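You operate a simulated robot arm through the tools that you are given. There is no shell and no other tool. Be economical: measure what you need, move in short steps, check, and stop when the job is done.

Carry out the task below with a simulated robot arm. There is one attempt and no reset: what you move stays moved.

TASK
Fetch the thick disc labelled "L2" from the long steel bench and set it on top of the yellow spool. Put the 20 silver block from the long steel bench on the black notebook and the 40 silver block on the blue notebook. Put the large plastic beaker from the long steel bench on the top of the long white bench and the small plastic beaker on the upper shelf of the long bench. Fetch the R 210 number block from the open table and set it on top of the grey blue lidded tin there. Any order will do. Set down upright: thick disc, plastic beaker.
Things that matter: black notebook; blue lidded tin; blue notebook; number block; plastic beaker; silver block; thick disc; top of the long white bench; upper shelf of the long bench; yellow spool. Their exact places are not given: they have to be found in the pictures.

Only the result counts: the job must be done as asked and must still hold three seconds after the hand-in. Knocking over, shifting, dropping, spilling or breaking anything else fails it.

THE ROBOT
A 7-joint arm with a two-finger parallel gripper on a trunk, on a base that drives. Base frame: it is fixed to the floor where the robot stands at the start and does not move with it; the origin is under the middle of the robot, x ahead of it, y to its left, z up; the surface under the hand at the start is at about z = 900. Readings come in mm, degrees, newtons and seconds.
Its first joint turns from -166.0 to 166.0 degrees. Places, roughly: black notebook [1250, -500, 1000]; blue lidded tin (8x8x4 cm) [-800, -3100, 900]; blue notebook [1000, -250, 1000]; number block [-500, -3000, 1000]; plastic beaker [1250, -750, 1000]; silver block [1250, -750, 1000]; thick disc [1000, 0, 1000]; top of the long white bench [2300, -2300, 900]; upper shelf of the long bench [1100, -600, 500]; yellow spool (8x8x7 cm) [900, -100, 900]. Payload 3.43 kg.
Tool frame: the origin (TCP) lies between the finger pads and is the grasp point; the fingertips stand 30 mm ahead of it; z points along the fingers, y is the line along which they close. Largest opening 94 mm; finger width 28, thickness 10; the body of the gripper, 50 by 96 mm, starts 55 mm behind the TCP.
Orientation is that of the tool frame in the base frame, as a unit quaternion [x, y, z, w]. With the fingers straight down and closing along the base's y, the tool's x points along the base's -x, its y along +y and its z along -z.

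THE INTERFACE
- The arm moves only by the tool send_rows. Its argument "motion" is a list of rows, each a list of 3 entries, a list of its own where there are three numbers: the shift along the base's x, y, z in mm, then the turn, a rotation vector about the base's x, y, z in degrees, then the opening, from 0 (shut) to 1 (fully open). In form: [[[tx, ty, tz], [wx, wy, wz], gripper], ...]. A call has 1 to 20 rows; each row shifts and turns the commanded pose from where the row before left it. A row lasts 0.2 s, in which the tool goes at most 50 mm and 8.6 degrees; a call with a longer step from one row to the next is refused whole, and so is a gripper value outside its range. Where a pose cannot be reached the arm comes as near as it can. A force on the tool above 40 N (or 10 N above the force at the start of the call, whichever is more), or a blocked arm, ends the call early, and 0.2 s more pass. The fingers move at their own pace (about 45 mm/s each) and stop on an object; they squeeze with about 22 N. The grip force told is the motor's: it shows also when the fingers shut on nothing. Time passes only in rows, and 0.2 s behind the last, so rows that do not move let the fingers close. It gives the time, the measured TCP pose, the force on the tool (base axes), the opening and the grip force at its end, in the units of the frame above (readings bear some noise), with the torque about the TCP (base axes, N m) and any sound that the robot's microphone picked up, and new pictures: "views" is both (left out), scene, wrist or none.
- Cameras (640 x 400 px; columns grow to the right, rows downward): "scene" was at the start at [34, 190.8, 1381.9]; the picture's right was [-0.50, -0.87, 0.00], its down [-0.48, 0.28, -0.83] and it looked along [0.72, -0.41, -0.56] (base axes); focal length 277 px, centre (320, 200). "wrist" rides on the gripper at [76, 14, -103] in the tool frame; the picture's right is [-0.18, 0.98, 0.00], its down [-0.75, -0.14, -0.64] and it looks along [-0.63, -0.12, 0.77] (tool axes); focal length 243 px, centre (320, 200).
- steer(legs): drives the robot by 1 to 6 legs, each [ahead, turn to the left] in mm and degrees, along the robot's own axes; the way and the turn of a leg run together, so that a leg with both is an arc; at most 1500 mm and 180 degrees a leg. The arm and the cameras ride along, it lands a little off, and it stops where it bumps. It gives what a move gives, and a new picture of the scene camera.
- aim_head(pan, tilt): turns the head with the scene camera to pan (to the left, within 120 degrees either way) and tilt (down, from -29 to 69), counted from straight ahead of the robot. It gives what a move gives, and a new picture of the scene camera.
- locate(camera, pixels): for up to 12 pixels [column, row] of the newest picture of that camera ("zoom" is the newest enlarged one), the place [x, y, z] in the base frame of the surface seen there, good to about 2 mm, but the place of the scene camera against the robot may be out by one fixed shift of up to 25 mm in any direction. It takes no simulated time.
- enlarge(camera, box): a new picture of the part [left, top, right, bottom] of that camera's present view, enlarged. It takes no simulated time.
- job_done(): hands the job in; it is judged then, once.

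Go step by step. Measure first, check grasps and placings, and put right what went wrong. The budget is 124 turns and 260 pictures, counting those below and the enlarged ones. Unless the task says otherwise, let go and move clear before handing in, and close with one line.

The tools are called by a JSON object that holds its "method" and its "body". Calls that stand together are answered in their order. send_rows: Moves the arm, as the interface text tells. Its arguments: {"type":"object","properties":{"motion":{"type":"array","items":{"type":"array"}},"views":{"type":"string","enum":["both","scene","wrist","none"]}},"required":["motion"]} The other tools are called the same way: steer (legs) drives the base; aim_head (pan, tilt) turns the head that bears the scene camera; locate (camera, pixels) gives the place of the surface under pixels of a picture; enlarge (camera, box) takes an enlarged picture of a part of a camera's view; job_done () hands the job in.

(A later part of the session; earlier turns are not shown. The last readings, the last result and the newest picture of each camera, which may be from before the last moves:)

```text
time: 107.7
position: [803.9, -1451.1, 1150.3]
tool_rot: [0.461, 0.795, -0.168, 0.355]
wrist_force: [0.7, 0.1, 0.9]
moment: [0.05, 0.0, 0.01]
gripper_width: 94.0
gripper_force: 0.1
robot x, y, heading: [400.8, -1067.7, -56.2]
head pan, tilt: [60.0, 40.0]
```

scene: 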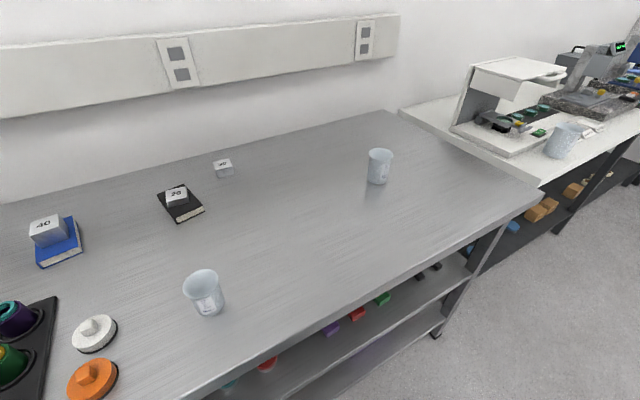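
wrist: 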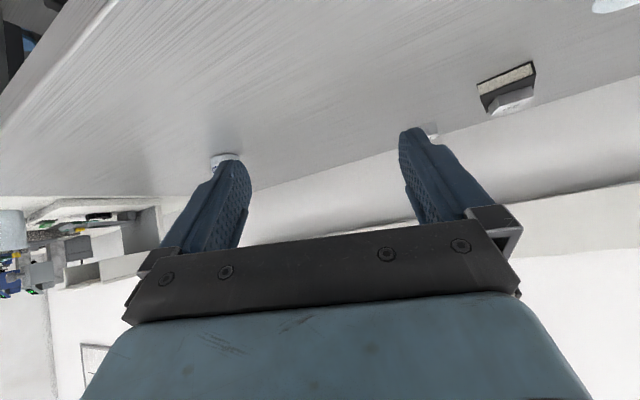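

Now turn the robot to face the bench and step back slightly.

{"method": "steer", "body": {"legs": [[0, 90], [-60, 0]]}}

{"method": "aim_head", "body": {"pan": 0, "tilt": 50}}

{"method": "send_rows", "body": {"motion": [[[0, 0, 0], [0, 0, 0], 1]], "views": "wrist"}}

```text
time: 110.7
position: [947.0, -985.4, 1152.2]
tool_rot: [0.066, 0.917, 0.005, 0.393]
wrist_force: [-0.1, 0.1, 0.5]
moment: [-0.02, 0.0, 0.0]
gripper_width: 93.7
gripper_force: 0.1
robot x, y, heading: [392.3, -1111.9, -2.7]
head pan, tilt: [60.0, 40.0]
stopped in leg 1: the robot was blocked; the commanded pose is now the measured one
```

scene: 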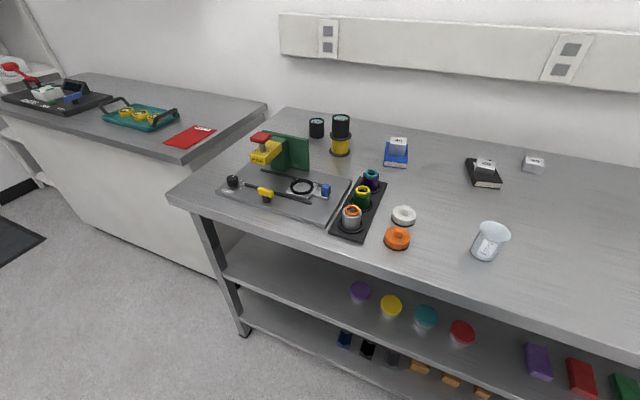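

```text
time: 112.0
position: [946.1, -985.3, 1151.5]
tool_rot: [0.065, 0.917, 0.005, 0.393]
wrist_force: [-0.1, -0.3, -0.8]
moment: [0.01, -0.02, 0.02]
gripper_width: 94.1
gripper_force: 0.0
robot x, y, heading: [392.3, -1112.2, -2.7]
head pan, tilt: [0.0, 50.0]
```

scene: 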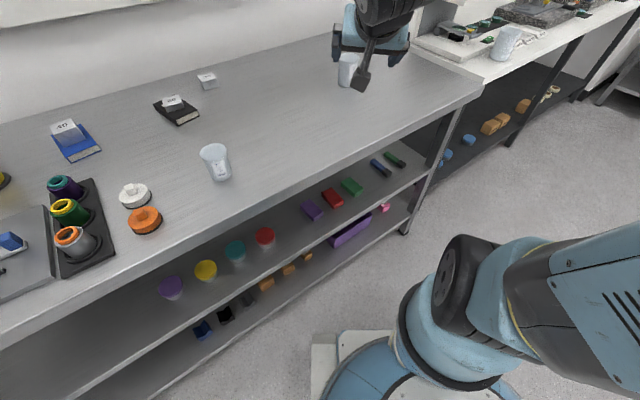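

```text
time: 112.4
position: [945.4, -984.8, 1152.1]
tool_rot: [0.065, 0.917, 0.005, 0.393]
wrist_force: [-0.3, 0.3, 0.2]
moment: [-0.01, 0.03, -0.01]
gripper_width: 94.0
gripper_force: 0.0
robot x, y, heading: [389.2, -1111.6, -2.6]
head pan, tilt: [0.0, 50.0]
```

wrist: 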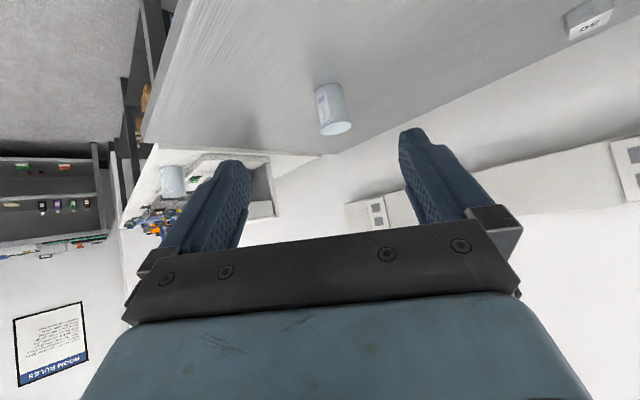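

Turn stopped at heading -2.7 with nothing obviously touching. I'll look around the base's left and right sides.

{"method": "aim_head", "body": {"pan": 40, "tilt": 69}}

{"method": "aim_head", "body": {"pan": 110, "tilt": 60}}

{"method": "aim_head", "body": {"pan": -110, "tilt": 60}}

```text
time: 113.5
position: [946.4, -985.4, 1151.4]
tool_rot: [0.066, 0.917, 0.005, 0.392]
wrist_force: [-0.2, 0.2, 0.7]
moment: [0.02, -0.01, -0.02]
gripper_width: 94.0
gripper_force: 0.0
robot x, y, heading: [392.9, -1110.4, -2.7]
head pan, tilt: [40.0, 68.8]
```

scene: 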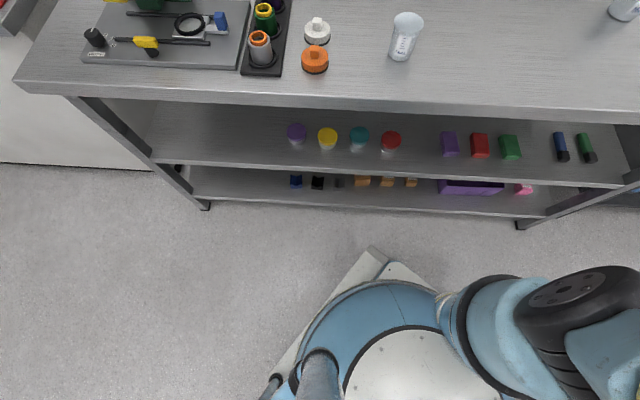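

```text
time: 114.9
position: [946.6, -986.4, 1151.0]
tool_rot: [0.066, 0.918, 0.005, 0.392]
wrist_force: [-0.3, 0.8, 0.4]
moment: [0.02, -0.02, -0.01]
gripper_width: 93.8
gripper_force: 0.1
robot x, y, heading: [396.2, -1110.4, -3.0]
head pan, tilt: [110.0, 60.0]
```

scene: 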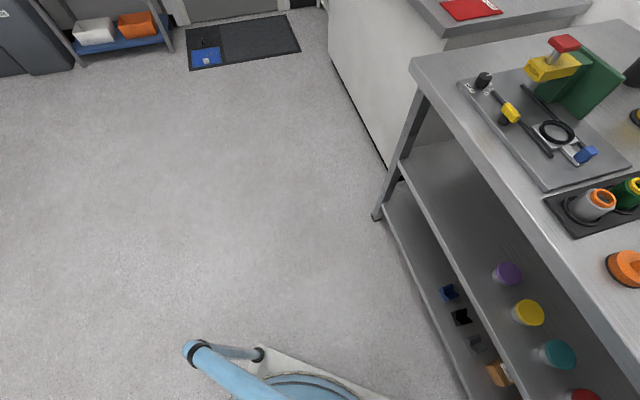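

```text
time: 118.0
position: [945.7, -985.1, 1151.6]
tool_rot: [0.065, 0.918, 0.005, 0.392]
wrist_force: [-0.4, 0.0, 0.9]
moment: [-0.01, -0.01, -0.03]
gripper_width: 93.9
gripper_force: 0.1
robot x, y, heading: [393.3, -1111.4, -2.8]
head pan, tilt: [-110.0, 60.0]
```

scene: 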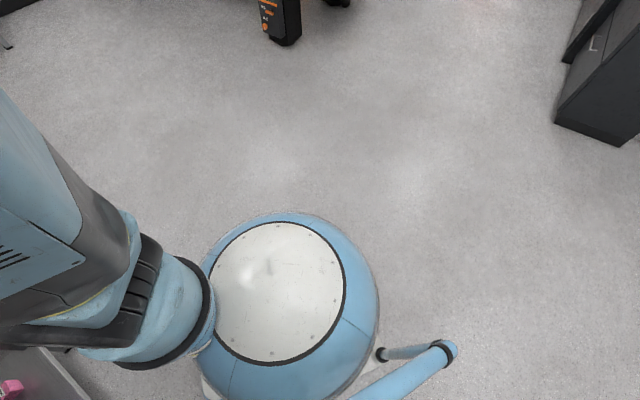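

Nothing touches the base. I retry turning left in smaller legs.

{"method": "steer", "body": {"legs": [[-40, 0], [0, 18], [0, 18]]}}

{"method": "aim_head", "body": {"pan": 0, "tilt": 55}}

```text
time: 121.1
position: [727.7, -682.2, 1150.4]
tool_rot: [-0.22, 0.893, 0.125, 0.372]
wrist_force: [0.6, 0.1, -0.2]
moment: [0.04, 0.0, -0.01]
gripper_width: 94.0
gripper_force: 0.1
robot x, y, heading: [368.1, -1134.4, 32.9]
head pan, tilt: [-110.0, 60.0]
```

scene: 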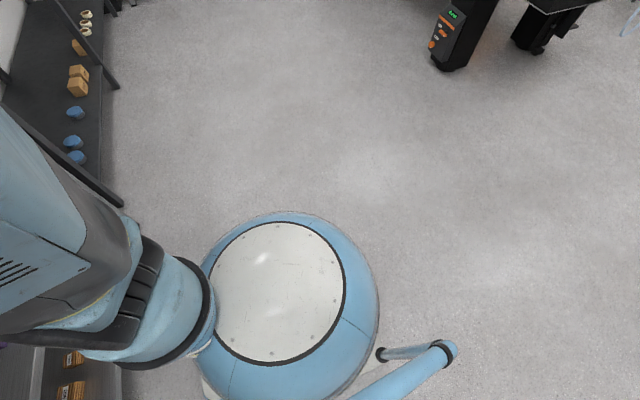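

```text
time: 123.0
position: [727.2, -681.9, 1151.2]
tool_rot: [-0.22, 0.893, 0.126, 0.372]
wrist_force: [0.4, -0.8, -0.6]
moment: [0.03, -0.02, 0.02]
gripper_width: 93.9
gripper_force: 0.1
robot x, y, heading: [369.1, -1135.6, 32.8]
head pan, tilt: [0.0, 55.0]
```

scene: 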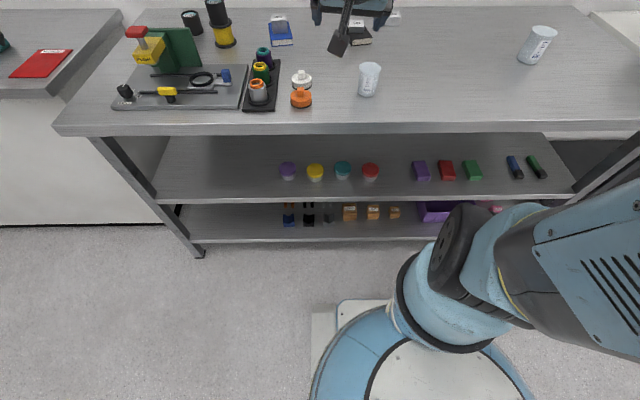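

Facing the bench now, with both shelves visible. I measure the upper shelf's free gap around (392,180) and the beaker.

{"method": "locate", "body": {"camera": "scene", "pixels": [[390, 195], [390, 180], [390, 160], [390, 145], [370, 182], [370, 164], [421, 182], [413, 165], [390, 130], [368, 66], [366, 94], [301, 105]]}}

{"method": "enlarge", "body": {"camera": "scene", "box": [260, 40, 500, 230]}}

{"method": "send_rows", "body": {"motion": [[[0, 0, 0], [0, 0, 0], 1]], "views": "wrist"}}

```text
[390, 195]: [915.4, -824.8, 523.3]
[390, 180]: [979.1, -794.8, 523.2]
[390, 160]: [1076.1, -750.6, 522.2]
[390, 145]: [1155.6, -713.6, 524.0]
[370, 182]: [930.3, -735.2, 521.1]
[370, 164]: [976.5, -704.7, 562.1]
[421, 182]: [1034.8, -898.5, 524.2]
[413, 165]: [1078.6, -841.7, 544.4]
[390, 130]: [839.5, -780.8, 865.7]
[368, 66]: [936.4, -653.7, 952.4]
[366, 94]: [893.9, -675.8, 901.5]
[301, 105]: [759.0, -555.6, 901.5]
```

```text
2.11 times, centred on (380, 135) of scene
```

zoom: 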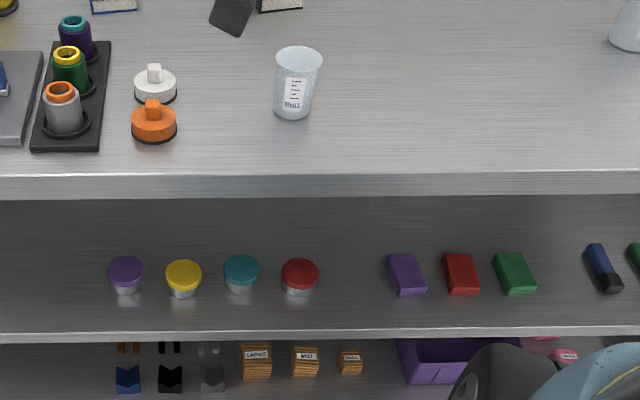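

```text
time: 123.4
position: [726.6, -682.0, 1151.2]
tool_rot: [-0.22, 0.893, 0.126, 0.372]
wrist_force: [0.5, 0.0, 0.1]
moment: [0.01, 0.05, -0.01]
gripper_width: 94.3
gripper_force: 0.1
robot x, y, heading: [369.5, -1132.7, 33.0]
head pan, tilt: [0.0, 55.0]
```

wrist: 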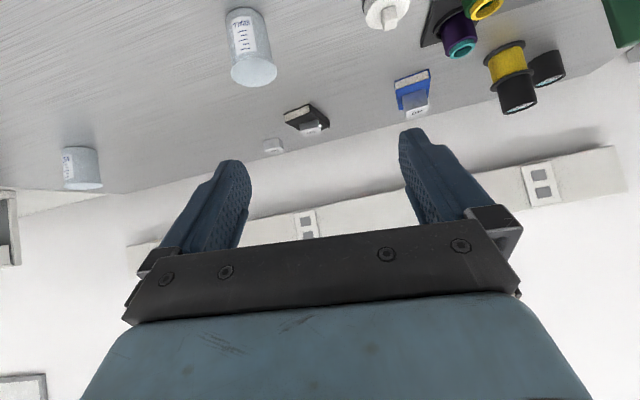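

Now measure the small beaker's rim and base by the wrist camera (rim around (254,72)).

{"method": "enlarge", "body": {"camera": "wrist", "box": [210, 0, 300, 95]}}

{"method": "locate", "body": {"camera": "wrist", "pixels": [[232, 72], [276, 71], [254, 86], [245, 10], [250, 30], [300, 20], [253, 55], [243, 10]]}}

```text
4.21 times, centred on (255, 48) of wrist
```

zoom: 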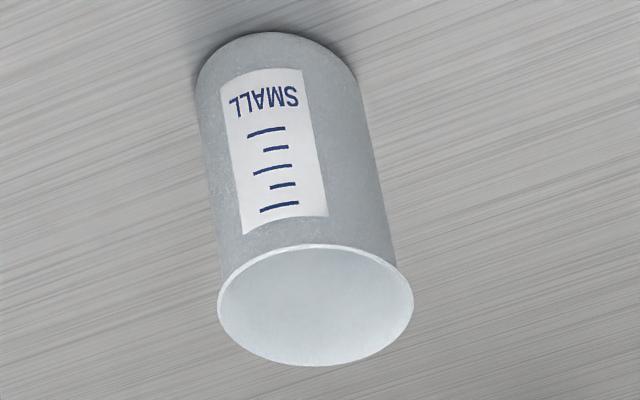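

```text
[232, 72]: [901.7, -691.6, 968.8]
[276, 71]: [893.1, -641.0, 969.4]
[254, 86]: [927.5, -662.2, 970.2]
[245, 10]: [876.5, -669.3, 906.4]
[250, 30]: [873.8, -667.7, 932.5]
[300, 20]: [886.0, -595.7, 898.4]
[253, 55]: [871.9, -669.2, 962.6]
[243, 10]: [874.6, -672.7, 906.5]
```

Small beaker rim centre ≈ (900.5,-665.5), Ø≈54, top 970. I level the roll and go to a pre-grasp point along the tilted axis.

{"method": "send_rows", "body": {"motion": [[[26.7, -6.6, -28.8], [-2.9, -1.9, 3.3], 1], [[26.7, -6.6, -28.8], [0, 0, 0], 1], [[26.7, -6.6, -28.8], [0, 0, 0], 1], [[26.7, -6.6, -28.8], [0, 0, 0], 1], [[0, 0, 0], [0, 0, 0], 1]], "views": "both"}}

```text
time: 124.6
position: [835.5, -708.7, 1036.0]
tool_rot: [-0.258, 0.883, 0.111, 0.377]
wrist_force: [0.0, -0.5, -0.1]
moment: [0.02, 0.03, 0.04]
gripper_width: 94.1
gripper_force: 0.0
robot x, y, heading: [367.6, -1135.6, 32.7]
head pan, tilt: [0.0, 55.0]
```

scene: 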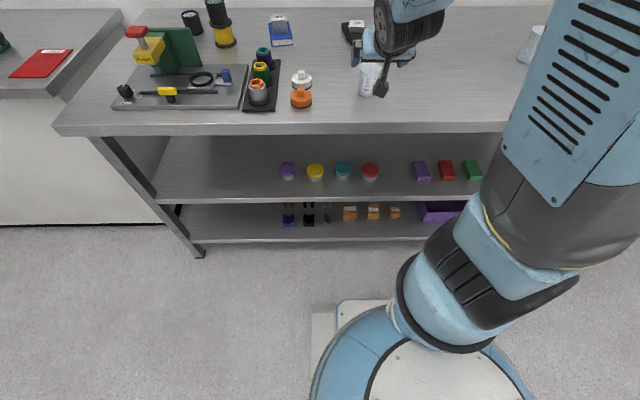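
wrist: 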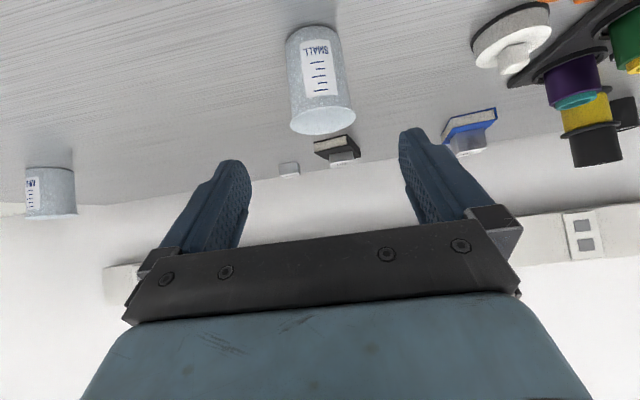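

Aligned; advance along the tool axis to the beaker.

{"method": "send_rows", "body": {"motion": [[[16.2, 10.8, -19], [0, 0, 0], 1], [[16.2, 10.8, -19], [0, 0, 0], 1], [[16.2, 10.8, -19], [0, 0, 0], 1], [[16.2, 10.8, -19], [0, 0, 0], 1], [[0, 0, 0], [0, 0, 0], 1]], "views": "both"}}

```text
time: 125.4
position: [833.9, -628.3, 983.9]
tool_rot: [-0.315, 0.862, 0.138, 0.373]
wrist_force: [-6.7, -0.4, 14.3]
moment: [-0.33, -0.72, -0.17]
gripper_width: 91.4
gripper_force: 0.1
robot x, y, heading: [366.0, -1134.1, 32.7]
head pan, tilt: [0.0, 55.0]
stopped in row 4: the force on the tool passed its limit at 58 N (the readings are from after the stop); the commanded pose is now the measured one
```

scene: 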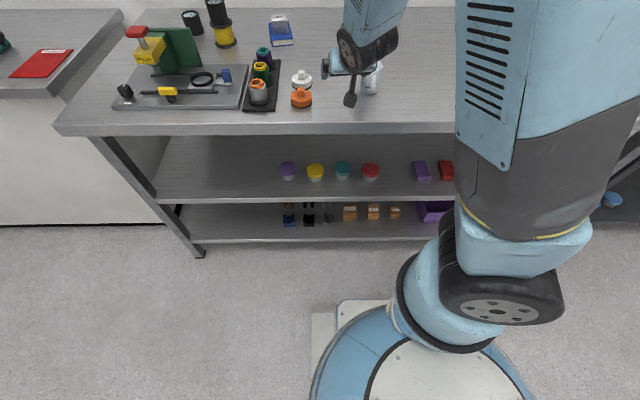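
wrist: 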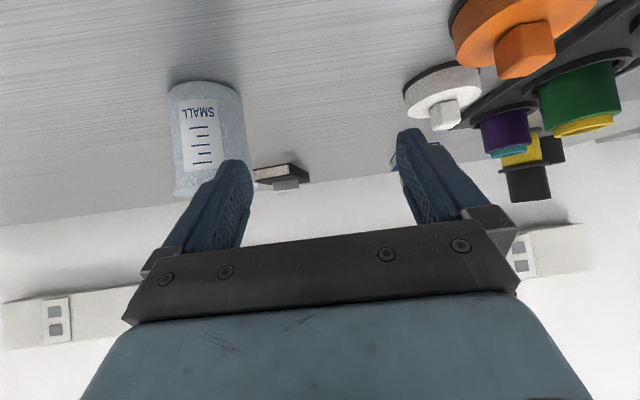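

The arm couldn't follow the line: it drifted sideways 75 mm and the left finger presses on the beaker rim. Retreat straight up and back at once.

{"method": "send_rows", "body": {"motion": [[[-3, -2, 10], [0, 0, 0], 1], [[-5, -5, 15], [0, 0, 0], 1], [[-5, -5, 25], [0, 0, 0], 1], [[-5, -5, 30], [0, 0, 0], 1]], "views": "both"}}

```text
time: 126.4
position: [814.5, -645.5, 1062.2]
tool_rot: [-0.314, 0.862, 0.136, 0.373]
wrist_force: [-2.9, 2.2, 0.4]
moment: [-0.09, -0.09, -0.17]
gripper_width: 94.0
gripper_force: 0.0
robot x, y, heading: [367.5, -1133.8, 32.8]
head pan, tilt: [0.0, 55.0]
```

scene: 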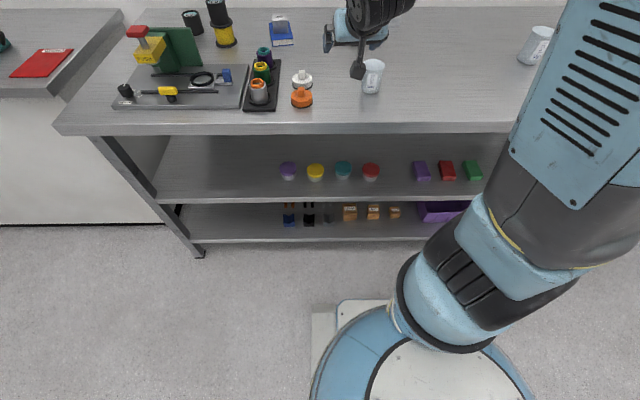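
wrist: 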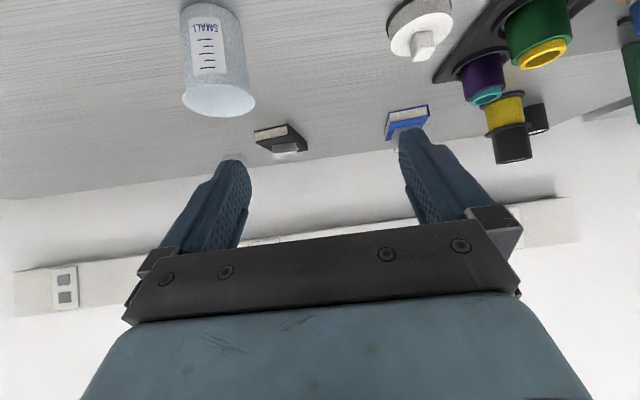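

The beaker still stands. Before trying again I want to understand the arm's geometry: measure shoulder, elbow and wrist points in the scene view, and the beaker again.

{"method": "locate", "body": {"camera": "scene", "pixels": [[405, 310], [455, 290], [420, 370], [480, 330], [500, 200], [560, 150], [370, 20], [357, 70], [395, 10], [350, 330], [540, 230], [340, 35]]}}

{"method": "locate", "body": {"camera": "wrist", "pixels": [[185, 97], [254, 98], [221, 117], [190, 40], [238, 40], [215, 86]]}}

{"method": "aim_head", "body": {"pan": -30, "tilt": 20}}

```text
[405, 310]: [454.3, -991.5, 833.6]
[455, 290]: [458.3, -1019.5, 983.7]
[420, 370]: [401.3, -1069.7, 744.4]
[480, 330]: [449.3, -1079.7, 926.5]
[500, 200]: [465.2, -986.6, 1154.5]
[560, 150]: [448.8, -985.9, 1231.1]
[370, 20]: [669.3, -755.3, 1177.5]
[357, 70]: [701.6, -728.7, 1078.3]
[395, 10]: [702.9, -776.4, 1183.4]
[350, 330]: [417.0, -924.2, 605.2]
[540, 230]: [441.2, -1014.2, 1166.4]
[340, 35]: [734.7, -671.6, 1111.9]
```

```text
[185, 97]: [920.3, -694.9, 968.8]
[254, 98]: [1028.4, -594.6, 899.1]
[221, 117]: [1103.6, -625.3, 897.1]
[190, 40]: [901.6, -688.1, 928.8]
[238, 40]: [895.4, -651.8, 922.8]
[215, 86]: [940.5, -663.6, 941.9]
```

```text
time: 127.4
position: [818.2, -648.0, 1062.0]
tool_rot: [-0.311, 0.863, 0.137, 0.373]
wrist_force: [-0.6, -0.6, 0.0]
moment: [0.04, -0.01, 0.04]
gripper_width: 94.0
gripper_force: 0.1
robot x, y, heading: [365.5, -1134.6, 32.7]
head pan, tilt: [-30.0, 20.0]
```

scene: 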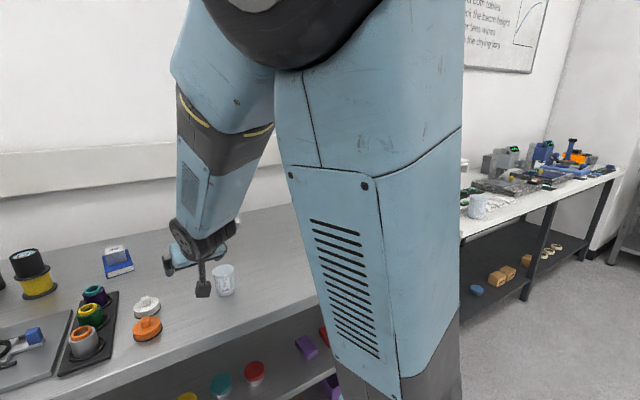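

The arm is a shoulder-low, elbow-up type, and I'm standing too near: the elbow folds against the head side. I back off 200 mm so the tilted reach is in a comfortable range.

{"method": "steer", "body": {"legs": [[-200, 0]]}}

{"method": "aim_head", "body": {"pan": 10, "tilt": 45}}

{"method": "send_rows", "body": {"motion": [[[0, 0, 0], [0, 0, 0], 1]], "views": "wrist"}}

```text
time: 129.1
position: [647.7, -755.1, 1062.2]
tool_rot: [-0.313, 0.863, 0.136, 0.372]
wrist_force: [-0.1, 0.0, 0.2]
moment: [-0.02, -0.02, 0.01]
gripper_width: 93.8
gripper_force: 0.2
robot x, y, heading: [195.8, -1240.7, 32.8]
head pan, tilt: [-30.0, 20.0]
```

scene: 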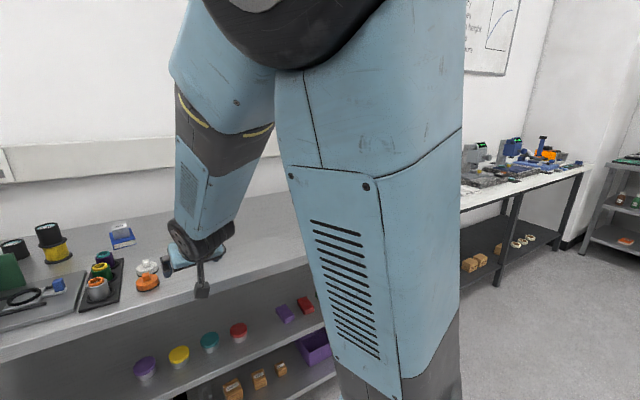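

```text
time: 130.1
position: [648.7, -754.7, 1063.4]
tool_rot: [-0.312, 0.863, 0.136, 0.373]
wrist_force: [-0.1, 0.1, 0.5]
moment: [0.0, -0.01, -0.04]
gripper_width: 94.0
gripper_force: 0.1
robot x, y, heading: [204.9, -1241.9, 33.1]
head pan, tilt: [10.0, 45.0]
```

scene: 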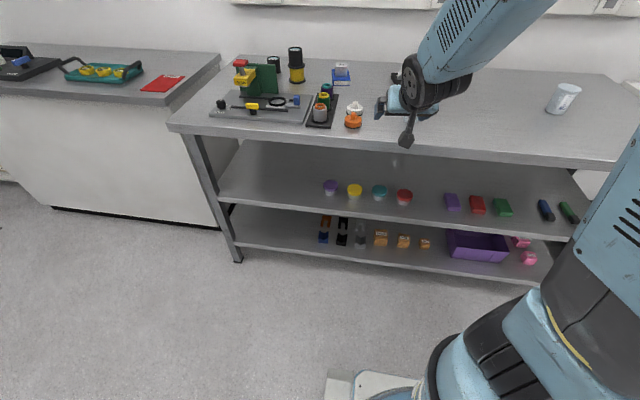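

```text
time: 130.5
position: [649.2, -753.9, 1062.5]
tool_rot: [-0.312, 0.863, 0.137, 0.372]
wrist_force: [0.0, 0.0, -0.2]
moment: [0.0, 0.0, 0.02]
gripper_width: 94.1
gripper_force: 0.0
robot x, y, heading: [203.4, -1242.9, 32.8]
head pan, tilt: [10.0, 45.0]
```

wrist: 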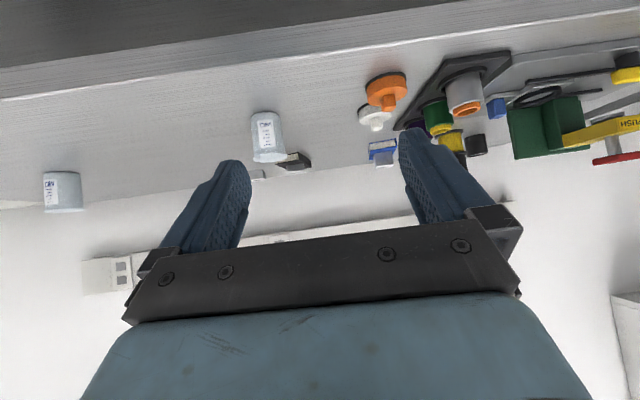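

Now re-approach: straighten the yaw by -6° and go to the pre-grasp point.

{"method": "send_rows", "body": {"motion": [[[44.7, 9.7, -5], [0, 0, -6], 1], [[44.7, 9.7, -5], [0, 0, 0], 1], [[44.7, 9.7, -5], [0, 0, 0], 1], [[44.7, 9.7, -5], [0, 0, 0], 1], [[0, 0, 0], [0, 0, 0], 1]], "views": "wrist"}}

```text
time: 131.9
position: [797.5, -689.2, 1045.5]
tool_rot: [-0.29, 0.87, 0.127, 0.378]
wrist_force: [0.3, -0.3, 0.7]
moment: [-0.04, 0.0, -0.03]
gripper_width: 93.9
gripper_force: 0.1
out of reach, approached as far as the arm can: row 4
robot x, y, heading: [200.2, -1240.3, 32.8]
head pan, tilt: [10.0, 45.0]
stopped in row 5: the arm was blocked; the commanded pose is now the measured one
```

wrist: 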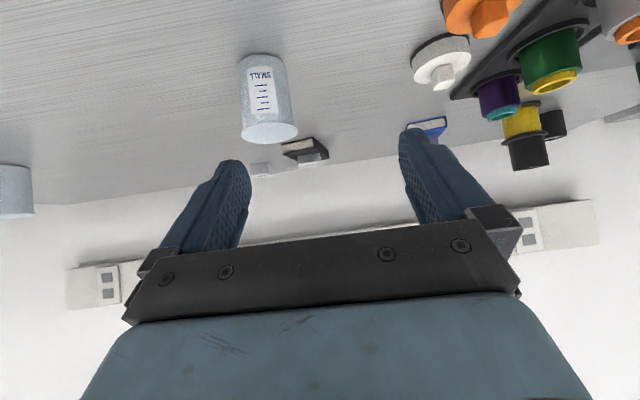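

Reach fails because the tilted tool lines up with the forearm (a wrist singularity). A better stance: bench on the robot's right side, tilting the tool sideways. I lift, pull back and straighten the tool first.

{"method": "send_rows", "body": {"motion": [[[-15, -10, 30], [0, 0, 0], 1], [[-25, -18, 30], [0, 0, 0], 1], [[-25, -18, 30], [-4.71, 6.26, 0], 1], [[-25, -18, 30], [-4.71, 6.26, 0], 1], [[-25, -18, 10], [-4.71, 6.26, 0], 1], [[-25, -18, 0], [-4.71, 6.26, 0], 1], [[-10, -10, 0], [-4.71, 6.26, 0], 1], [[0, 0, 0], [-4.71, 6.26, 0], 1], [[0, 0, 0], [0, 0, 0], 1]], "views": "wrist"}}

```text
time: 133.9
position: [648.6, -800.0, 1176.3]
tool_rot: [-0.316, 0.949, 0.001, -0.002]
wrist_force: [-0.2, 0.3, -0.2]
moment: [-0.01, -0.03, 0.02]
gripper_width: 94.1
gripper_force: 0.1
robot x, y, heading: [199.6, -1242.0, 32.9]
head pan, tilt: [10.0, 45.0]
```

wrist: 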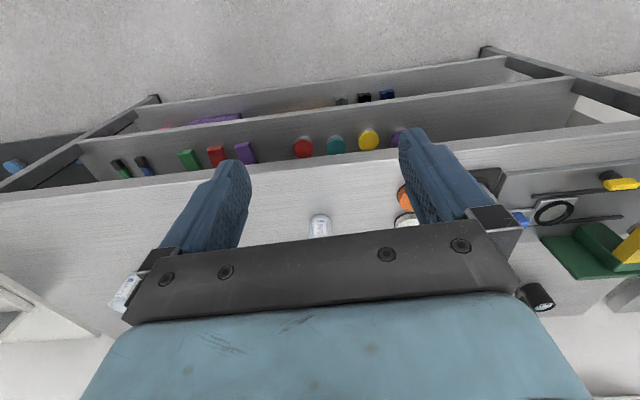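

The wrist camera sees the shelf well: red can (303,146), purple block (245,152). I take exact positions.

{"method": "locate", "body": {"camera": "wrist", "pixels": [[275, 128], [275, 140], [303, 147], [303, 137], [244, 152], [240, 143], [252, 160], [275, 165], [275, 175], [275, 108], [312, 152], [275, 158]]}}

{"method": "steer", "body": {"legs": [[0, 40], [0, 40], [0, 41], [-660, 0], [0, -30]]}}

```text
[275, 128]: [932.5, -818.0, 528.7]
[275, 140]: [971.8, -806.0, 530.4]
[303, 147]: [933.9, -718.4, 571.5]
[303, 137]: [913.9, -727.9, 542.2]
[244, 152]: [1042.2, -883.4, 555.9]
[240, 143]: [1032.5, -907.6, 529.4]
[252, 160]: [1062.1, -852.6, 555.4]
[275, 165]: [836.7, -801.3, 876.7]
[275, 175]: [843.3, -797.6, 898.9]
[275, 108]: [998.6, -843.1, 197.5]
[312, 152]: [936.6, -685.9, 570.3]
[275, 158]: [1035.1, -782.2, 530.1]
```

```text
time: 136.2
position: [294.1, -620.7, 1175.9]
tool_rot: [-0.601, 0.799, 0.0, -0.001]
wrist_force: [-0.2, -0.9, -0.7]
moment: [-0.02, 0.06, -0.03]
gripper_width: 93.9
gripper_force: 0.1
robot x, y, heading: [241.3, -1259.8, 70.8]
head pan, tilt: [10.0, 45.0]
stopped in leg 1: the robot was blocked; the commanded pose is now the measured one
```

scene: 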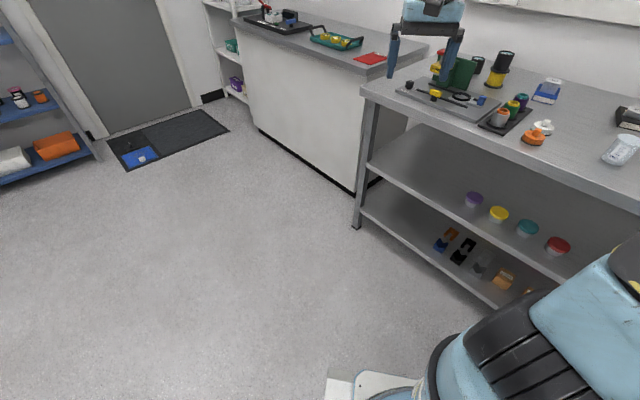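

Shelf: z≈529.5, gap from u≈1145 (red can) to u≈1295 (purple block). Turning stopped early again though nothing is near; small legs have worked, so I continue in small turns.

{"method": "steer", "body": {"legs": [[0, 17], [0, 17], [0, 17], [0, 17], [0, 15.4], [-600, 0]]}}

```text
time: 138.9
position: [-64.9, -691.3, 1176.1]
tool_rot: [0.803, -0.596, 0.001, 0.001]
wrist_force: [0.2, -0.8, 0.1]
moment: [-0.01, 0.07, 0.01]
gripper_width: 93.8
gripper_force: 0.1
robot x, y, heading: [279.6, -1244.4, 105.3]
head pan, tilt: [10.0, 45.0]
stopped in leg 2: the robot was blocked; the commanded pose is now the measured one
```

scene: 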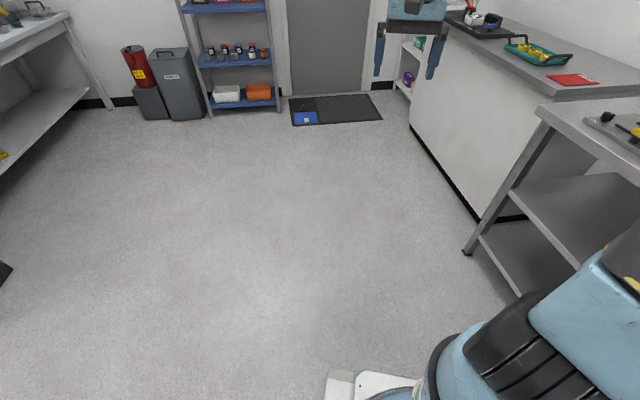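

It actually turned as asked yet flagged "blocked", so I simply continue.

{"method": "steer", "body": {"legs": [[0, 16], [0, 16], [0, 17], [-600, 0]]}}

```text
time: 141.4
position: [-300.2, -949.7, 1177.6]
tool_rot: [0.934, -0.358, 0.001, 0.001]
wrist_force: [0.9, 0.7, -0.3]
moment: [-0.02, 0.03, 0.02]
gripper_width: 94.0
gripper_force: 0.1
robot x, y, heading: [308.3, -1222.6, 136.3]
head pan, tilt: [10.0, 45.0]
stopped in leg 2: the robot was blocked; the commanded pose is now the measured one
```

scene: 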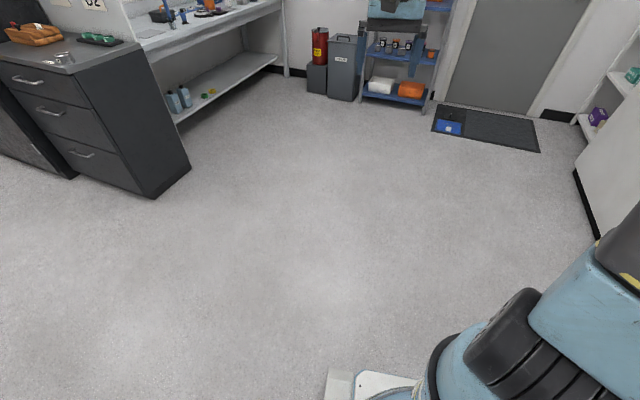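

{"method": "steer", "body": {"legs": [[0, 16], [-480, 0]]}}

```text
time: 145.3
position: [71.6, -1349.5, 1178.1]
tool_rot: [0.975, -0.223, 0.002, 0.001]
wrist_force: [-1.3, -0.4, -0.2]
moment: [-0.01, -0.04, -0.02]
gripper_width: 94.3
gripper_force: 0.1
robot x, y, heading: [726.5, -1439.6, 152.8]
head pan, tilt: [10.0, 45.0]
```

scene: 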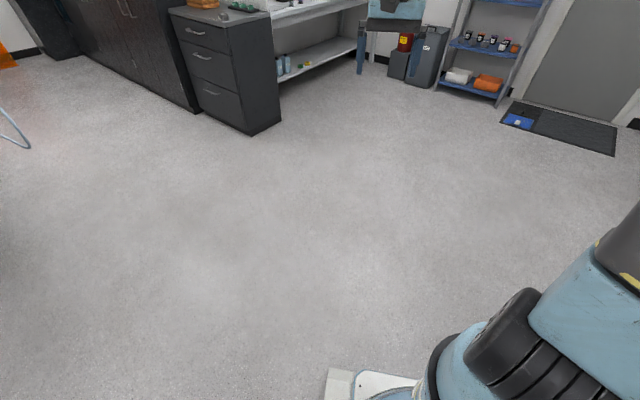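

{"method": "steer", "body": {"legs": [[0, -14.3], [0, -14.3]]}}

{"method": "aim_head", "body": {"pan": -60, "tilt": 45}}

```text
time: 147.8
position: [190.3, -1046.9, 1177.7]
tool_rot: [0.891, -0.453, 0.0, 0.001]
wrist_force: [-1.0, -0.2, 0.1]
moment: [0.03, -0.06, -0.02]
gripper_width: 94.2
gripper_force: 0.1
robot x, y, heading: [699.5, -1460.3, 124.6]
head pan, tilt: [10.0, 45.0]
stopped in leg 2: the robot was blocked; the commanded pose is now the measured one
```

scene: 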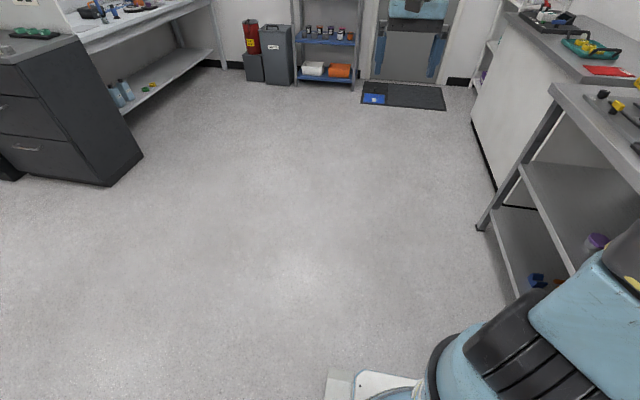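

```text
time: 149.2
position: [191.1, -1048.0, 1179.0]
tool_rot: [0.891, -0.453, 0.0, 0.002]
wrist_force: [0.2, -0.8, -0.4]
moment: [0.01, 0.0, 0.0]
gripper_width: 94.1
gripper_force: 0.1
robot x, y, heading: [701.6, -1459.9, 124.7]
head pan, tilt: [-60.0, 45.0]
```

scene: 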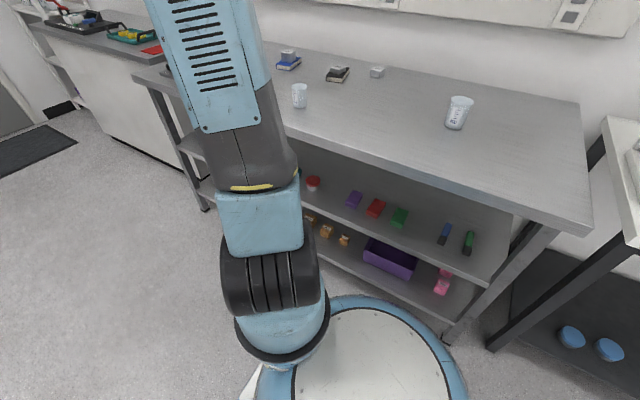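

Robot now stands parallel with the bench on its right (n≈242). I back up 120 mm, then swing the arm right and tilt the tool sideways toward the bench.

{"method": "steer", "body": {"legs": [[-120, 0]]}}

{"method": "send_rows", "body": {"motion": [[[27.6, 38, 0], [0, 0, -7.85], 1], [[27.6, 38, 0], [0, 0, -7.85], 1], [[27.6, 38, 0], [0, 0, -7.85], 1], [[27.6, 38, 0], [0, 0, -7.85], 1], [[27.6, 38, 0], [0, 0, -7.85], 1], [[27.6, 38, 0], [0, 0, -7.85], 1], [[27.6, 38, 0], [0, 0, -7.85], 1], [[40, 19.9, 0], [0, 0, -7.85], 1], [[40, 19.9, 0], [0, 0, -7.85], 1], [[40, 19.9, 0], [0, 0, -7.85], 1], [[40, 19.9, 0], [0, 0, -7.85], 1], [[40, 19.9, 0], [0, 0, -7.85], 1], [[40, 19.9, 0], [0, 0, -7.8], 1], [[40, 19.9, 0], [0, 0, 0], 1], [[20, 10, 0], [0, 0, 0], 1], [[0, 0, 0], [0, 0, 0], 1]], "views": "both"}}

```text
time: 150.5
position: [259.3, -1147.7, 1178.4]
tool_rot: [0.892, -0.453, 0.0, 0.001]
wrist_force: [-0.2, -0.3, -0.3]
moment: [-0.02, 0.02, 0.0]
gripper_width: 94.0
gripper_force: 0.0
robot x, y, heading: [772.0, -1558.7, 124.9]
head pan, tilt: [-60.0, 45.0]
```

scene: 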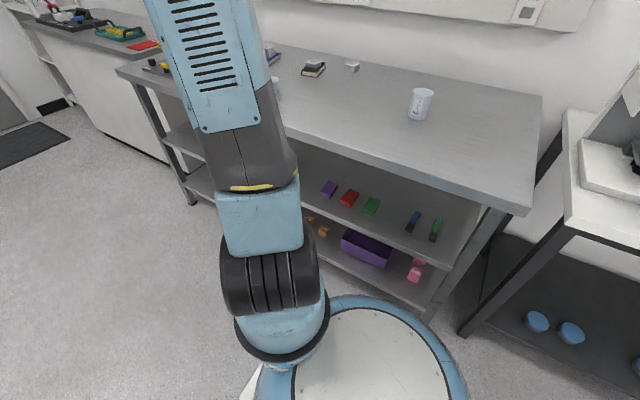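

```text
time: 153.9
position: [753.2, -730.7, 1178.6]
tool_rot: [-0.21, 0.978, 0.001, -0.001]
wrist_force: [-0.1, -0.3, 0.3]
moment: [-0.02, 0.01, 0.0]
gripper_width: 94.3
gripper_force: 0.1
robot x, y, heading: [773.8, -1558.9, 124.9]
head pan, tilt: [-60.0, 45.0]
```

scene: 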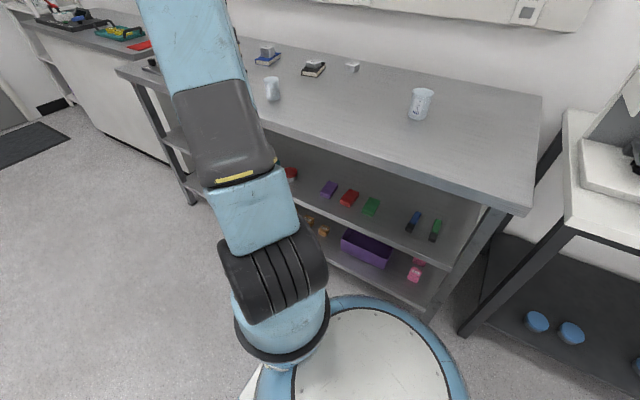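
wrist: 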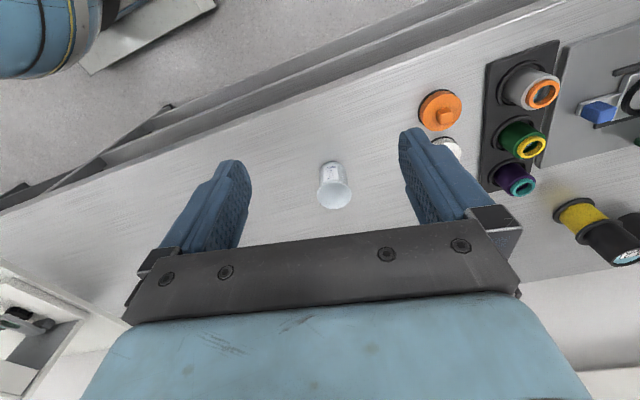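

The swing worked. Next I tilt the tool 45° toward the bench.

{"method": "send_rows", "body": {"motion": [[[8, 3.5, -10], [3.08, -6.84, 0], 1], [[8, 3.5, -10], [3.08, -6.84, 0], 1], [[8, 3.5, -10], [3.08, -6.84, 0], 1], [[8, 3.5, -10], [3.08, -6.84, 0], 1], [[8, 3.5, -10], [3.08, -6.84, 0], 1], [[8, 3.5, -10], [3.08, -6.84, 0], 1], [[0, 0, 0], [0, 0, 0], 1]], "views": "both"}}

```text
time: 155.5
position: [801.5, -711.9, 1118.4]
tool_rot: [-0.195, 0.904, 0.081, 0.373]
wrist_force: [-0.4, 0.6, -0.1]
moment: [-0.03, -0.03, 0.0]
gripper_width: 94.1
gripper_force: 0.1
robot x, y, heading: [772.1, -1559.5, 124.6]
head pan, tilt: [-60.0, 45.0]
```

scene: 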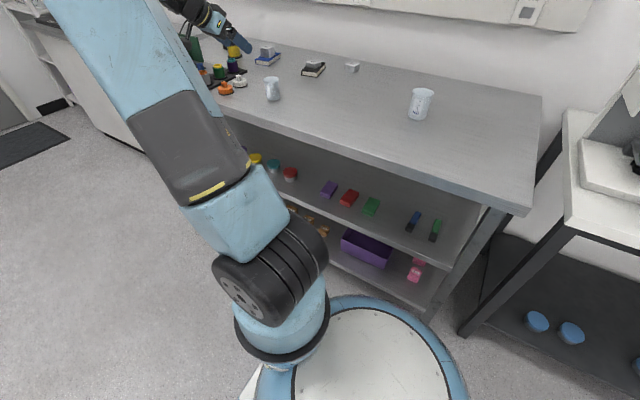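
wrist: 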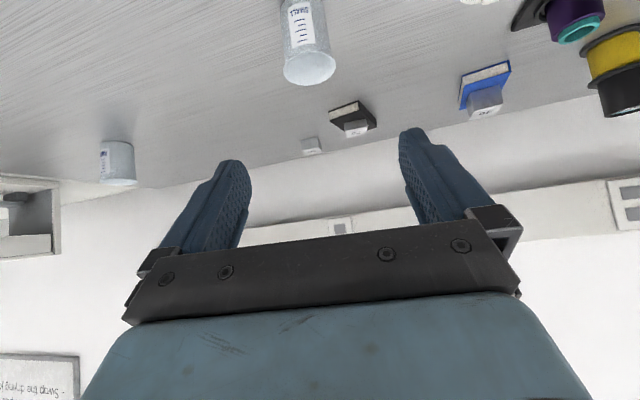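

Pose reached exactly. Measure the beaker's rim again (284..336, 50..86).

{"method": "locate", "body": {"camera": "wrist", "pixels": [[286, 71], [334, 67], [312, 84], [308, 52], [300, 8], [305, 30]]}}

{"method": "enlarge", "body": {"camera": "wrist", "box": [265, 0, 355, 95]}}

```text
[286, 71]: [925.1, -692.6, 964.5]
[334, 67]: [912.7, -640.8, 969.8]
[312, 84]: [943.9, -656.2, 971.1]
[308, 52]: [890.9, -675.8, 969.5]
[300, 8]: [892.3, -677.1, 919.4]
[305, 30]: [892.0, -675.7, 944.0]
```

```text
4.21 times, centred on (310, 48) of wrist
```

zoom: 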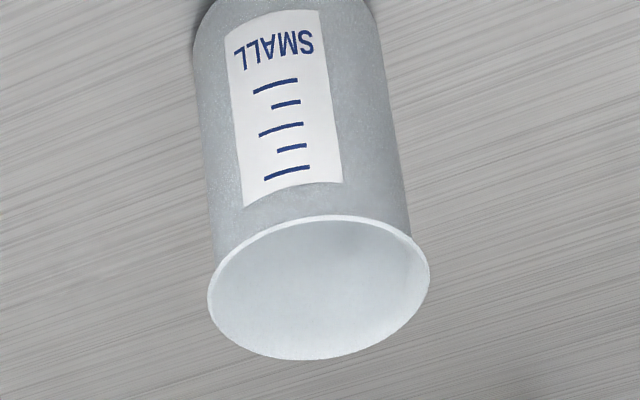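

Beaker centre now (918,-666), rim Ø57 at z 970. Approach along the tilted axis.

{"method": "send_rows", "body": {"motion": [[[17.5, 5.6, -29], [0, 0, 0], 1], [[17.5, 5.6, -29], [0, 0, 0], 1], [[17.5, 5.6, -29], [0, 0, 0], 1], [[16, 7.2, -17.8], [0, 0, 0], 1], [[16, 7.2, -17.8], [0, 0, 0], 1], [[0, 0, 0], [0, 0, 0], 1]], "views": "wrist"}}

```text
time: 156.9
position: [887.3, -680.0, 994.3]
tool_rot: [-0.194, 0.904, 0.081, 0.373]
wrist_force: [0.2, -0.3, 0.3]
moment: [0.02, 0.02, 0.0]
gripper_width: 94.0
gripper_force: 0.1
robot x, y, heading: [769.7, -1557.6, 125.0]
head pan, tilt: [-60.0, 45.0]
```

wrist: 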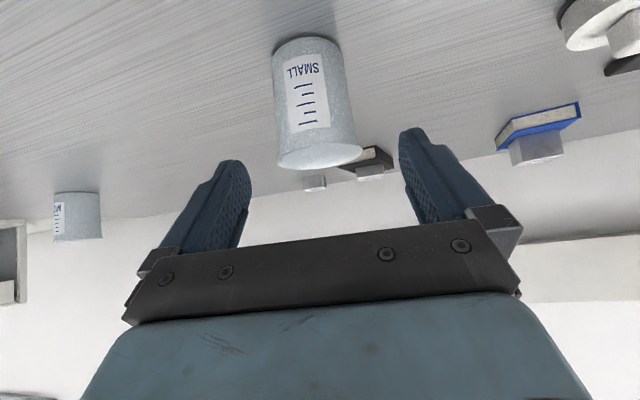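

Well centred; final advance, then close.

{"method": "send_rows", "body": {"motion": [[[15.5, 6.8, -17], [0, 0, 0], 1], [[15.2, 6.9, -17.3], [0, 0, 0], 1], [[0, 0, 0], [0, 0, 0], 1], [[0, 0, 0], [0, 0, 0], 0.7], [[0, 0, 0], [0, 0, 0], 0.45], [[0, 0, 0], [0, 0, 0], 0.45], [[0, 0, 0], [0, 0, 0], 0.45], [[0, 0, 0], [0, 0, 0], 0.45]], "views": "both"}}

```text
time: 158.7
position: [916.4, -665.4, 960.6]
tool_rot: [-0.194, 0.903, 0.081, 0.374]
wrist_force: [1.3, 0.8, 0.7]
moment: [-0.02, 0.0, 0.05]
gripper_width: 56.3
gripper_force: 22.3
robot x, y, heading: [769.0, -1562.3, 125.0]
head pan, tilt: [-60.0, 45.0]
```

scene: 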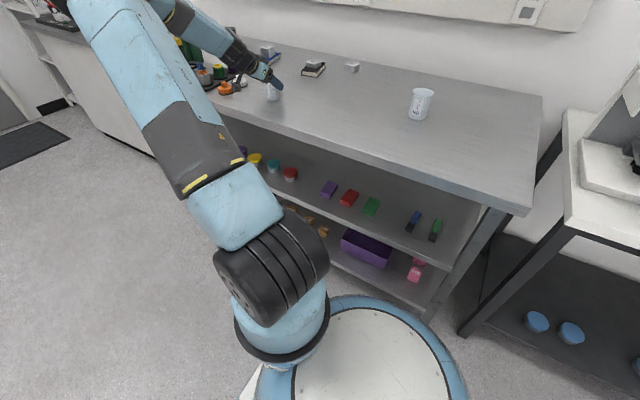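
wrist: 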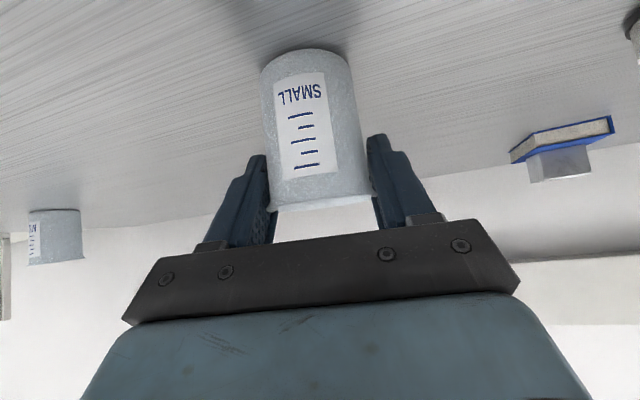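

Small beaker held (56 mm). I lift, bring it out over the aisle, and stop to check before going down.

{"method": "send_rows", "body": {"motion": [[[0, 0, 20], [0, 0, 0], 0.45], [[0, 0, 40], [0, 0, 0], 0.45], [[-17.6, -38.7, 5], [0, 0, 0], 0.45], [[-17.6, -38.7, 0], [0, 0, 0], 0.45], [[-17.6, -38.7, 0], [0, 0, 0], 0.45], [[-17.6, -38.7, 0], [0, 0, 0], 0.45], [[-17.6, -38.7, 0], [0, 0, 0], 0.45], [[-17.6, -38.7, 0], [0, 0, 0], 0.45], [[-17.6, -38.7, 0], [0, 0, 0], 0.45], [[0, 0, 0], [0, 0, 0], 0.45]], "views": "wrist"}}

```text
time: 160.9
position: [793.5, -936.0, 1027.1]
tool_rot: [-0.194, 0.903, 0.081, 0.373]
wrist_force: [0.6, -0.7, -0.1]
moment: [0.02, -0.02, 0.02]
gripper_width: 56.3
gripper_force: 22.0
robot x, y, heading: [768.0, -1559.6, 124.7]
head pan, tilt: [-60.0, 45.0]
```

wrist: 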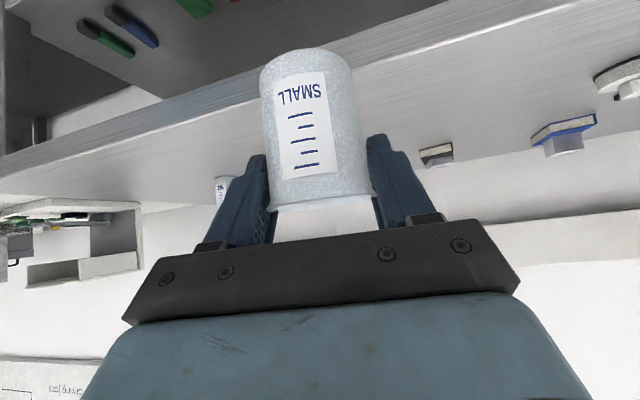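

Clear of the bench edge; I go down in steps.

{"method": "send_rows", "body": {"motion": [[[0, 0, -40], [0, 0, 0], 0.45], [[0, 0, -40], [0, 0, 0], 0.45], [[0, 0, -40], [0, 0, 0], 0.45], [[0, 0, -40], [0, 0, 0], 0.45], [[0, 0, -40], [0, 0, 0], 0.45], [[0, 0, 0], [0, 0, 0], 0.45]], "views": "both"}}

```text
time: 162.3
position: [793.3, -937.3, 828.2]
tool_rot: [-0.194, 0.904, 0.081, 0.373]
wrist_force: [0.1, -0.3, -0.6]
moment: [0.0, 0.01, 0.01]
gripper_width: 56.2
gripper_force: 21.5
robot x, y, heading: [767.6, -1562.8, 124.8]
head pan, tilt: [-60.0, 45.0]
```

scene: 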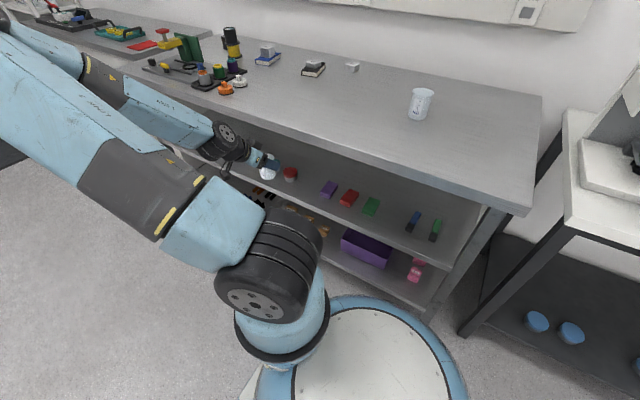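
wrist: 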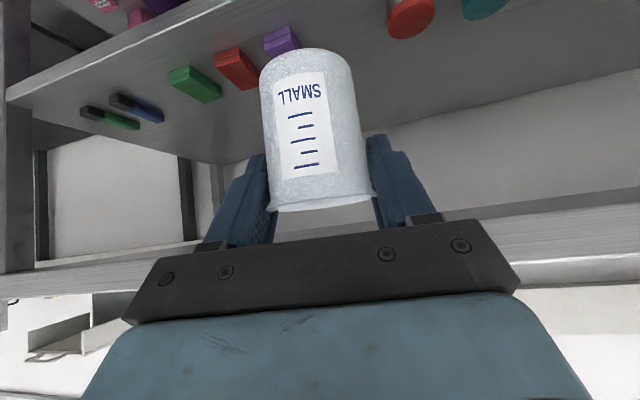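

The arm's elbow swings out to the left; I check the forearm's clearance from the bench edge.

{"method": "locate", "body": {"camera": "scene", "pixels": [[130, 85], [180, 110], [150, 125], [215, 125], [230, 150], [60, 50], [100, 100], [290, 170], [328, 188], [255, 165]]}}

{"method": "enlarge", "body": {"camera": "scene", "box": [60, 20, 340, 220]}}

```text
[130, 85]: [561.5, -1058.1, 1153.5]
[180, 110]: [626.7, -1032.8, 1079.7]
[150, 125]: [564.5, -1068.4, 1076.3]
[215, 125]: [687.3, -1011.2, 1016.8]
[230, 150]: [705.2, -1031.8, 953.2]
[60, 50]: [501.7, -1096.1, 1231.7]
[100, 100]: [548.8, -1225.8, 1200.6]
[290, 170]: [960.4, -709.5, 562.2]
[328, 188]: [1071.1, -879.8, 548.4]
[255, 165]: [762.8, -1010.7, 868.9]
```

```text
2.00 times, centred on (200, 120) of scene
```

zoom: 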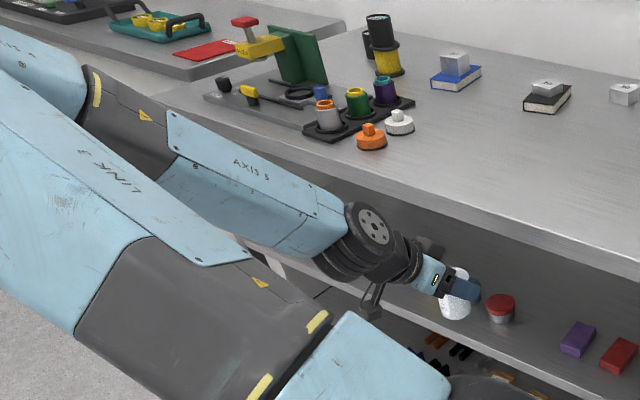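

Forearm is well out in the aisle (n≈+60). Continue down.

{"method": "send_rows", "body": {"motion": [[[0, 0, -40], [0, 0, 0], 0.45], [[0, 0, -40], [0, 0, 0], 0.45], [[0, 0, -40], [0, 0, 0], 0.45], [[0, 0, -40], [0, 0, 0], 0.45], [[0, 0, -40], [0, 0, 0], 0.45], [[0, 0, 0], [0, 0, 0], 0.45]], "views": "both"}}

```text
time: 163.7
position: [794.0, -936.8, 627.9]
tool_rot: [-0.194, 0.904, 0.081, 0.373]
wrist_force: [0.0, 0.2, -0.3]
moment: [-0.01, -0.01, -0.03]
gripper_width: 56.3
gripper_force: 21.8
robot x, y, heading: [770.2, -1558.2, 125.0]
head pan, tilt: [-60.0, 45.0]
```

scene: 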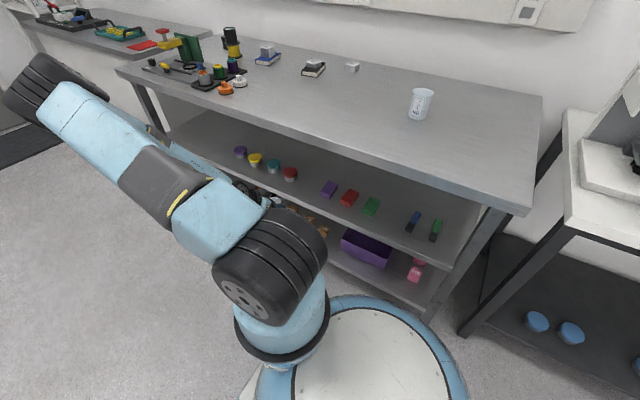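
wrist: 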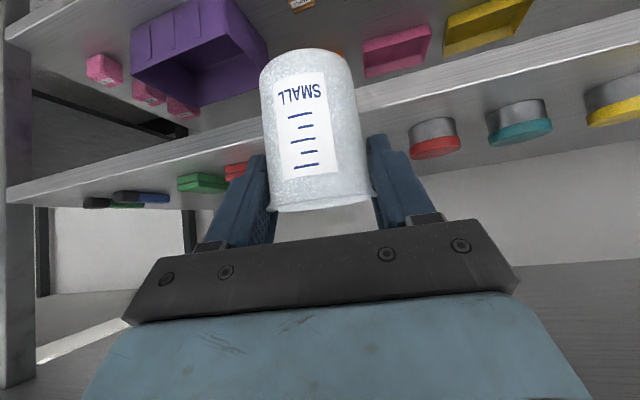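

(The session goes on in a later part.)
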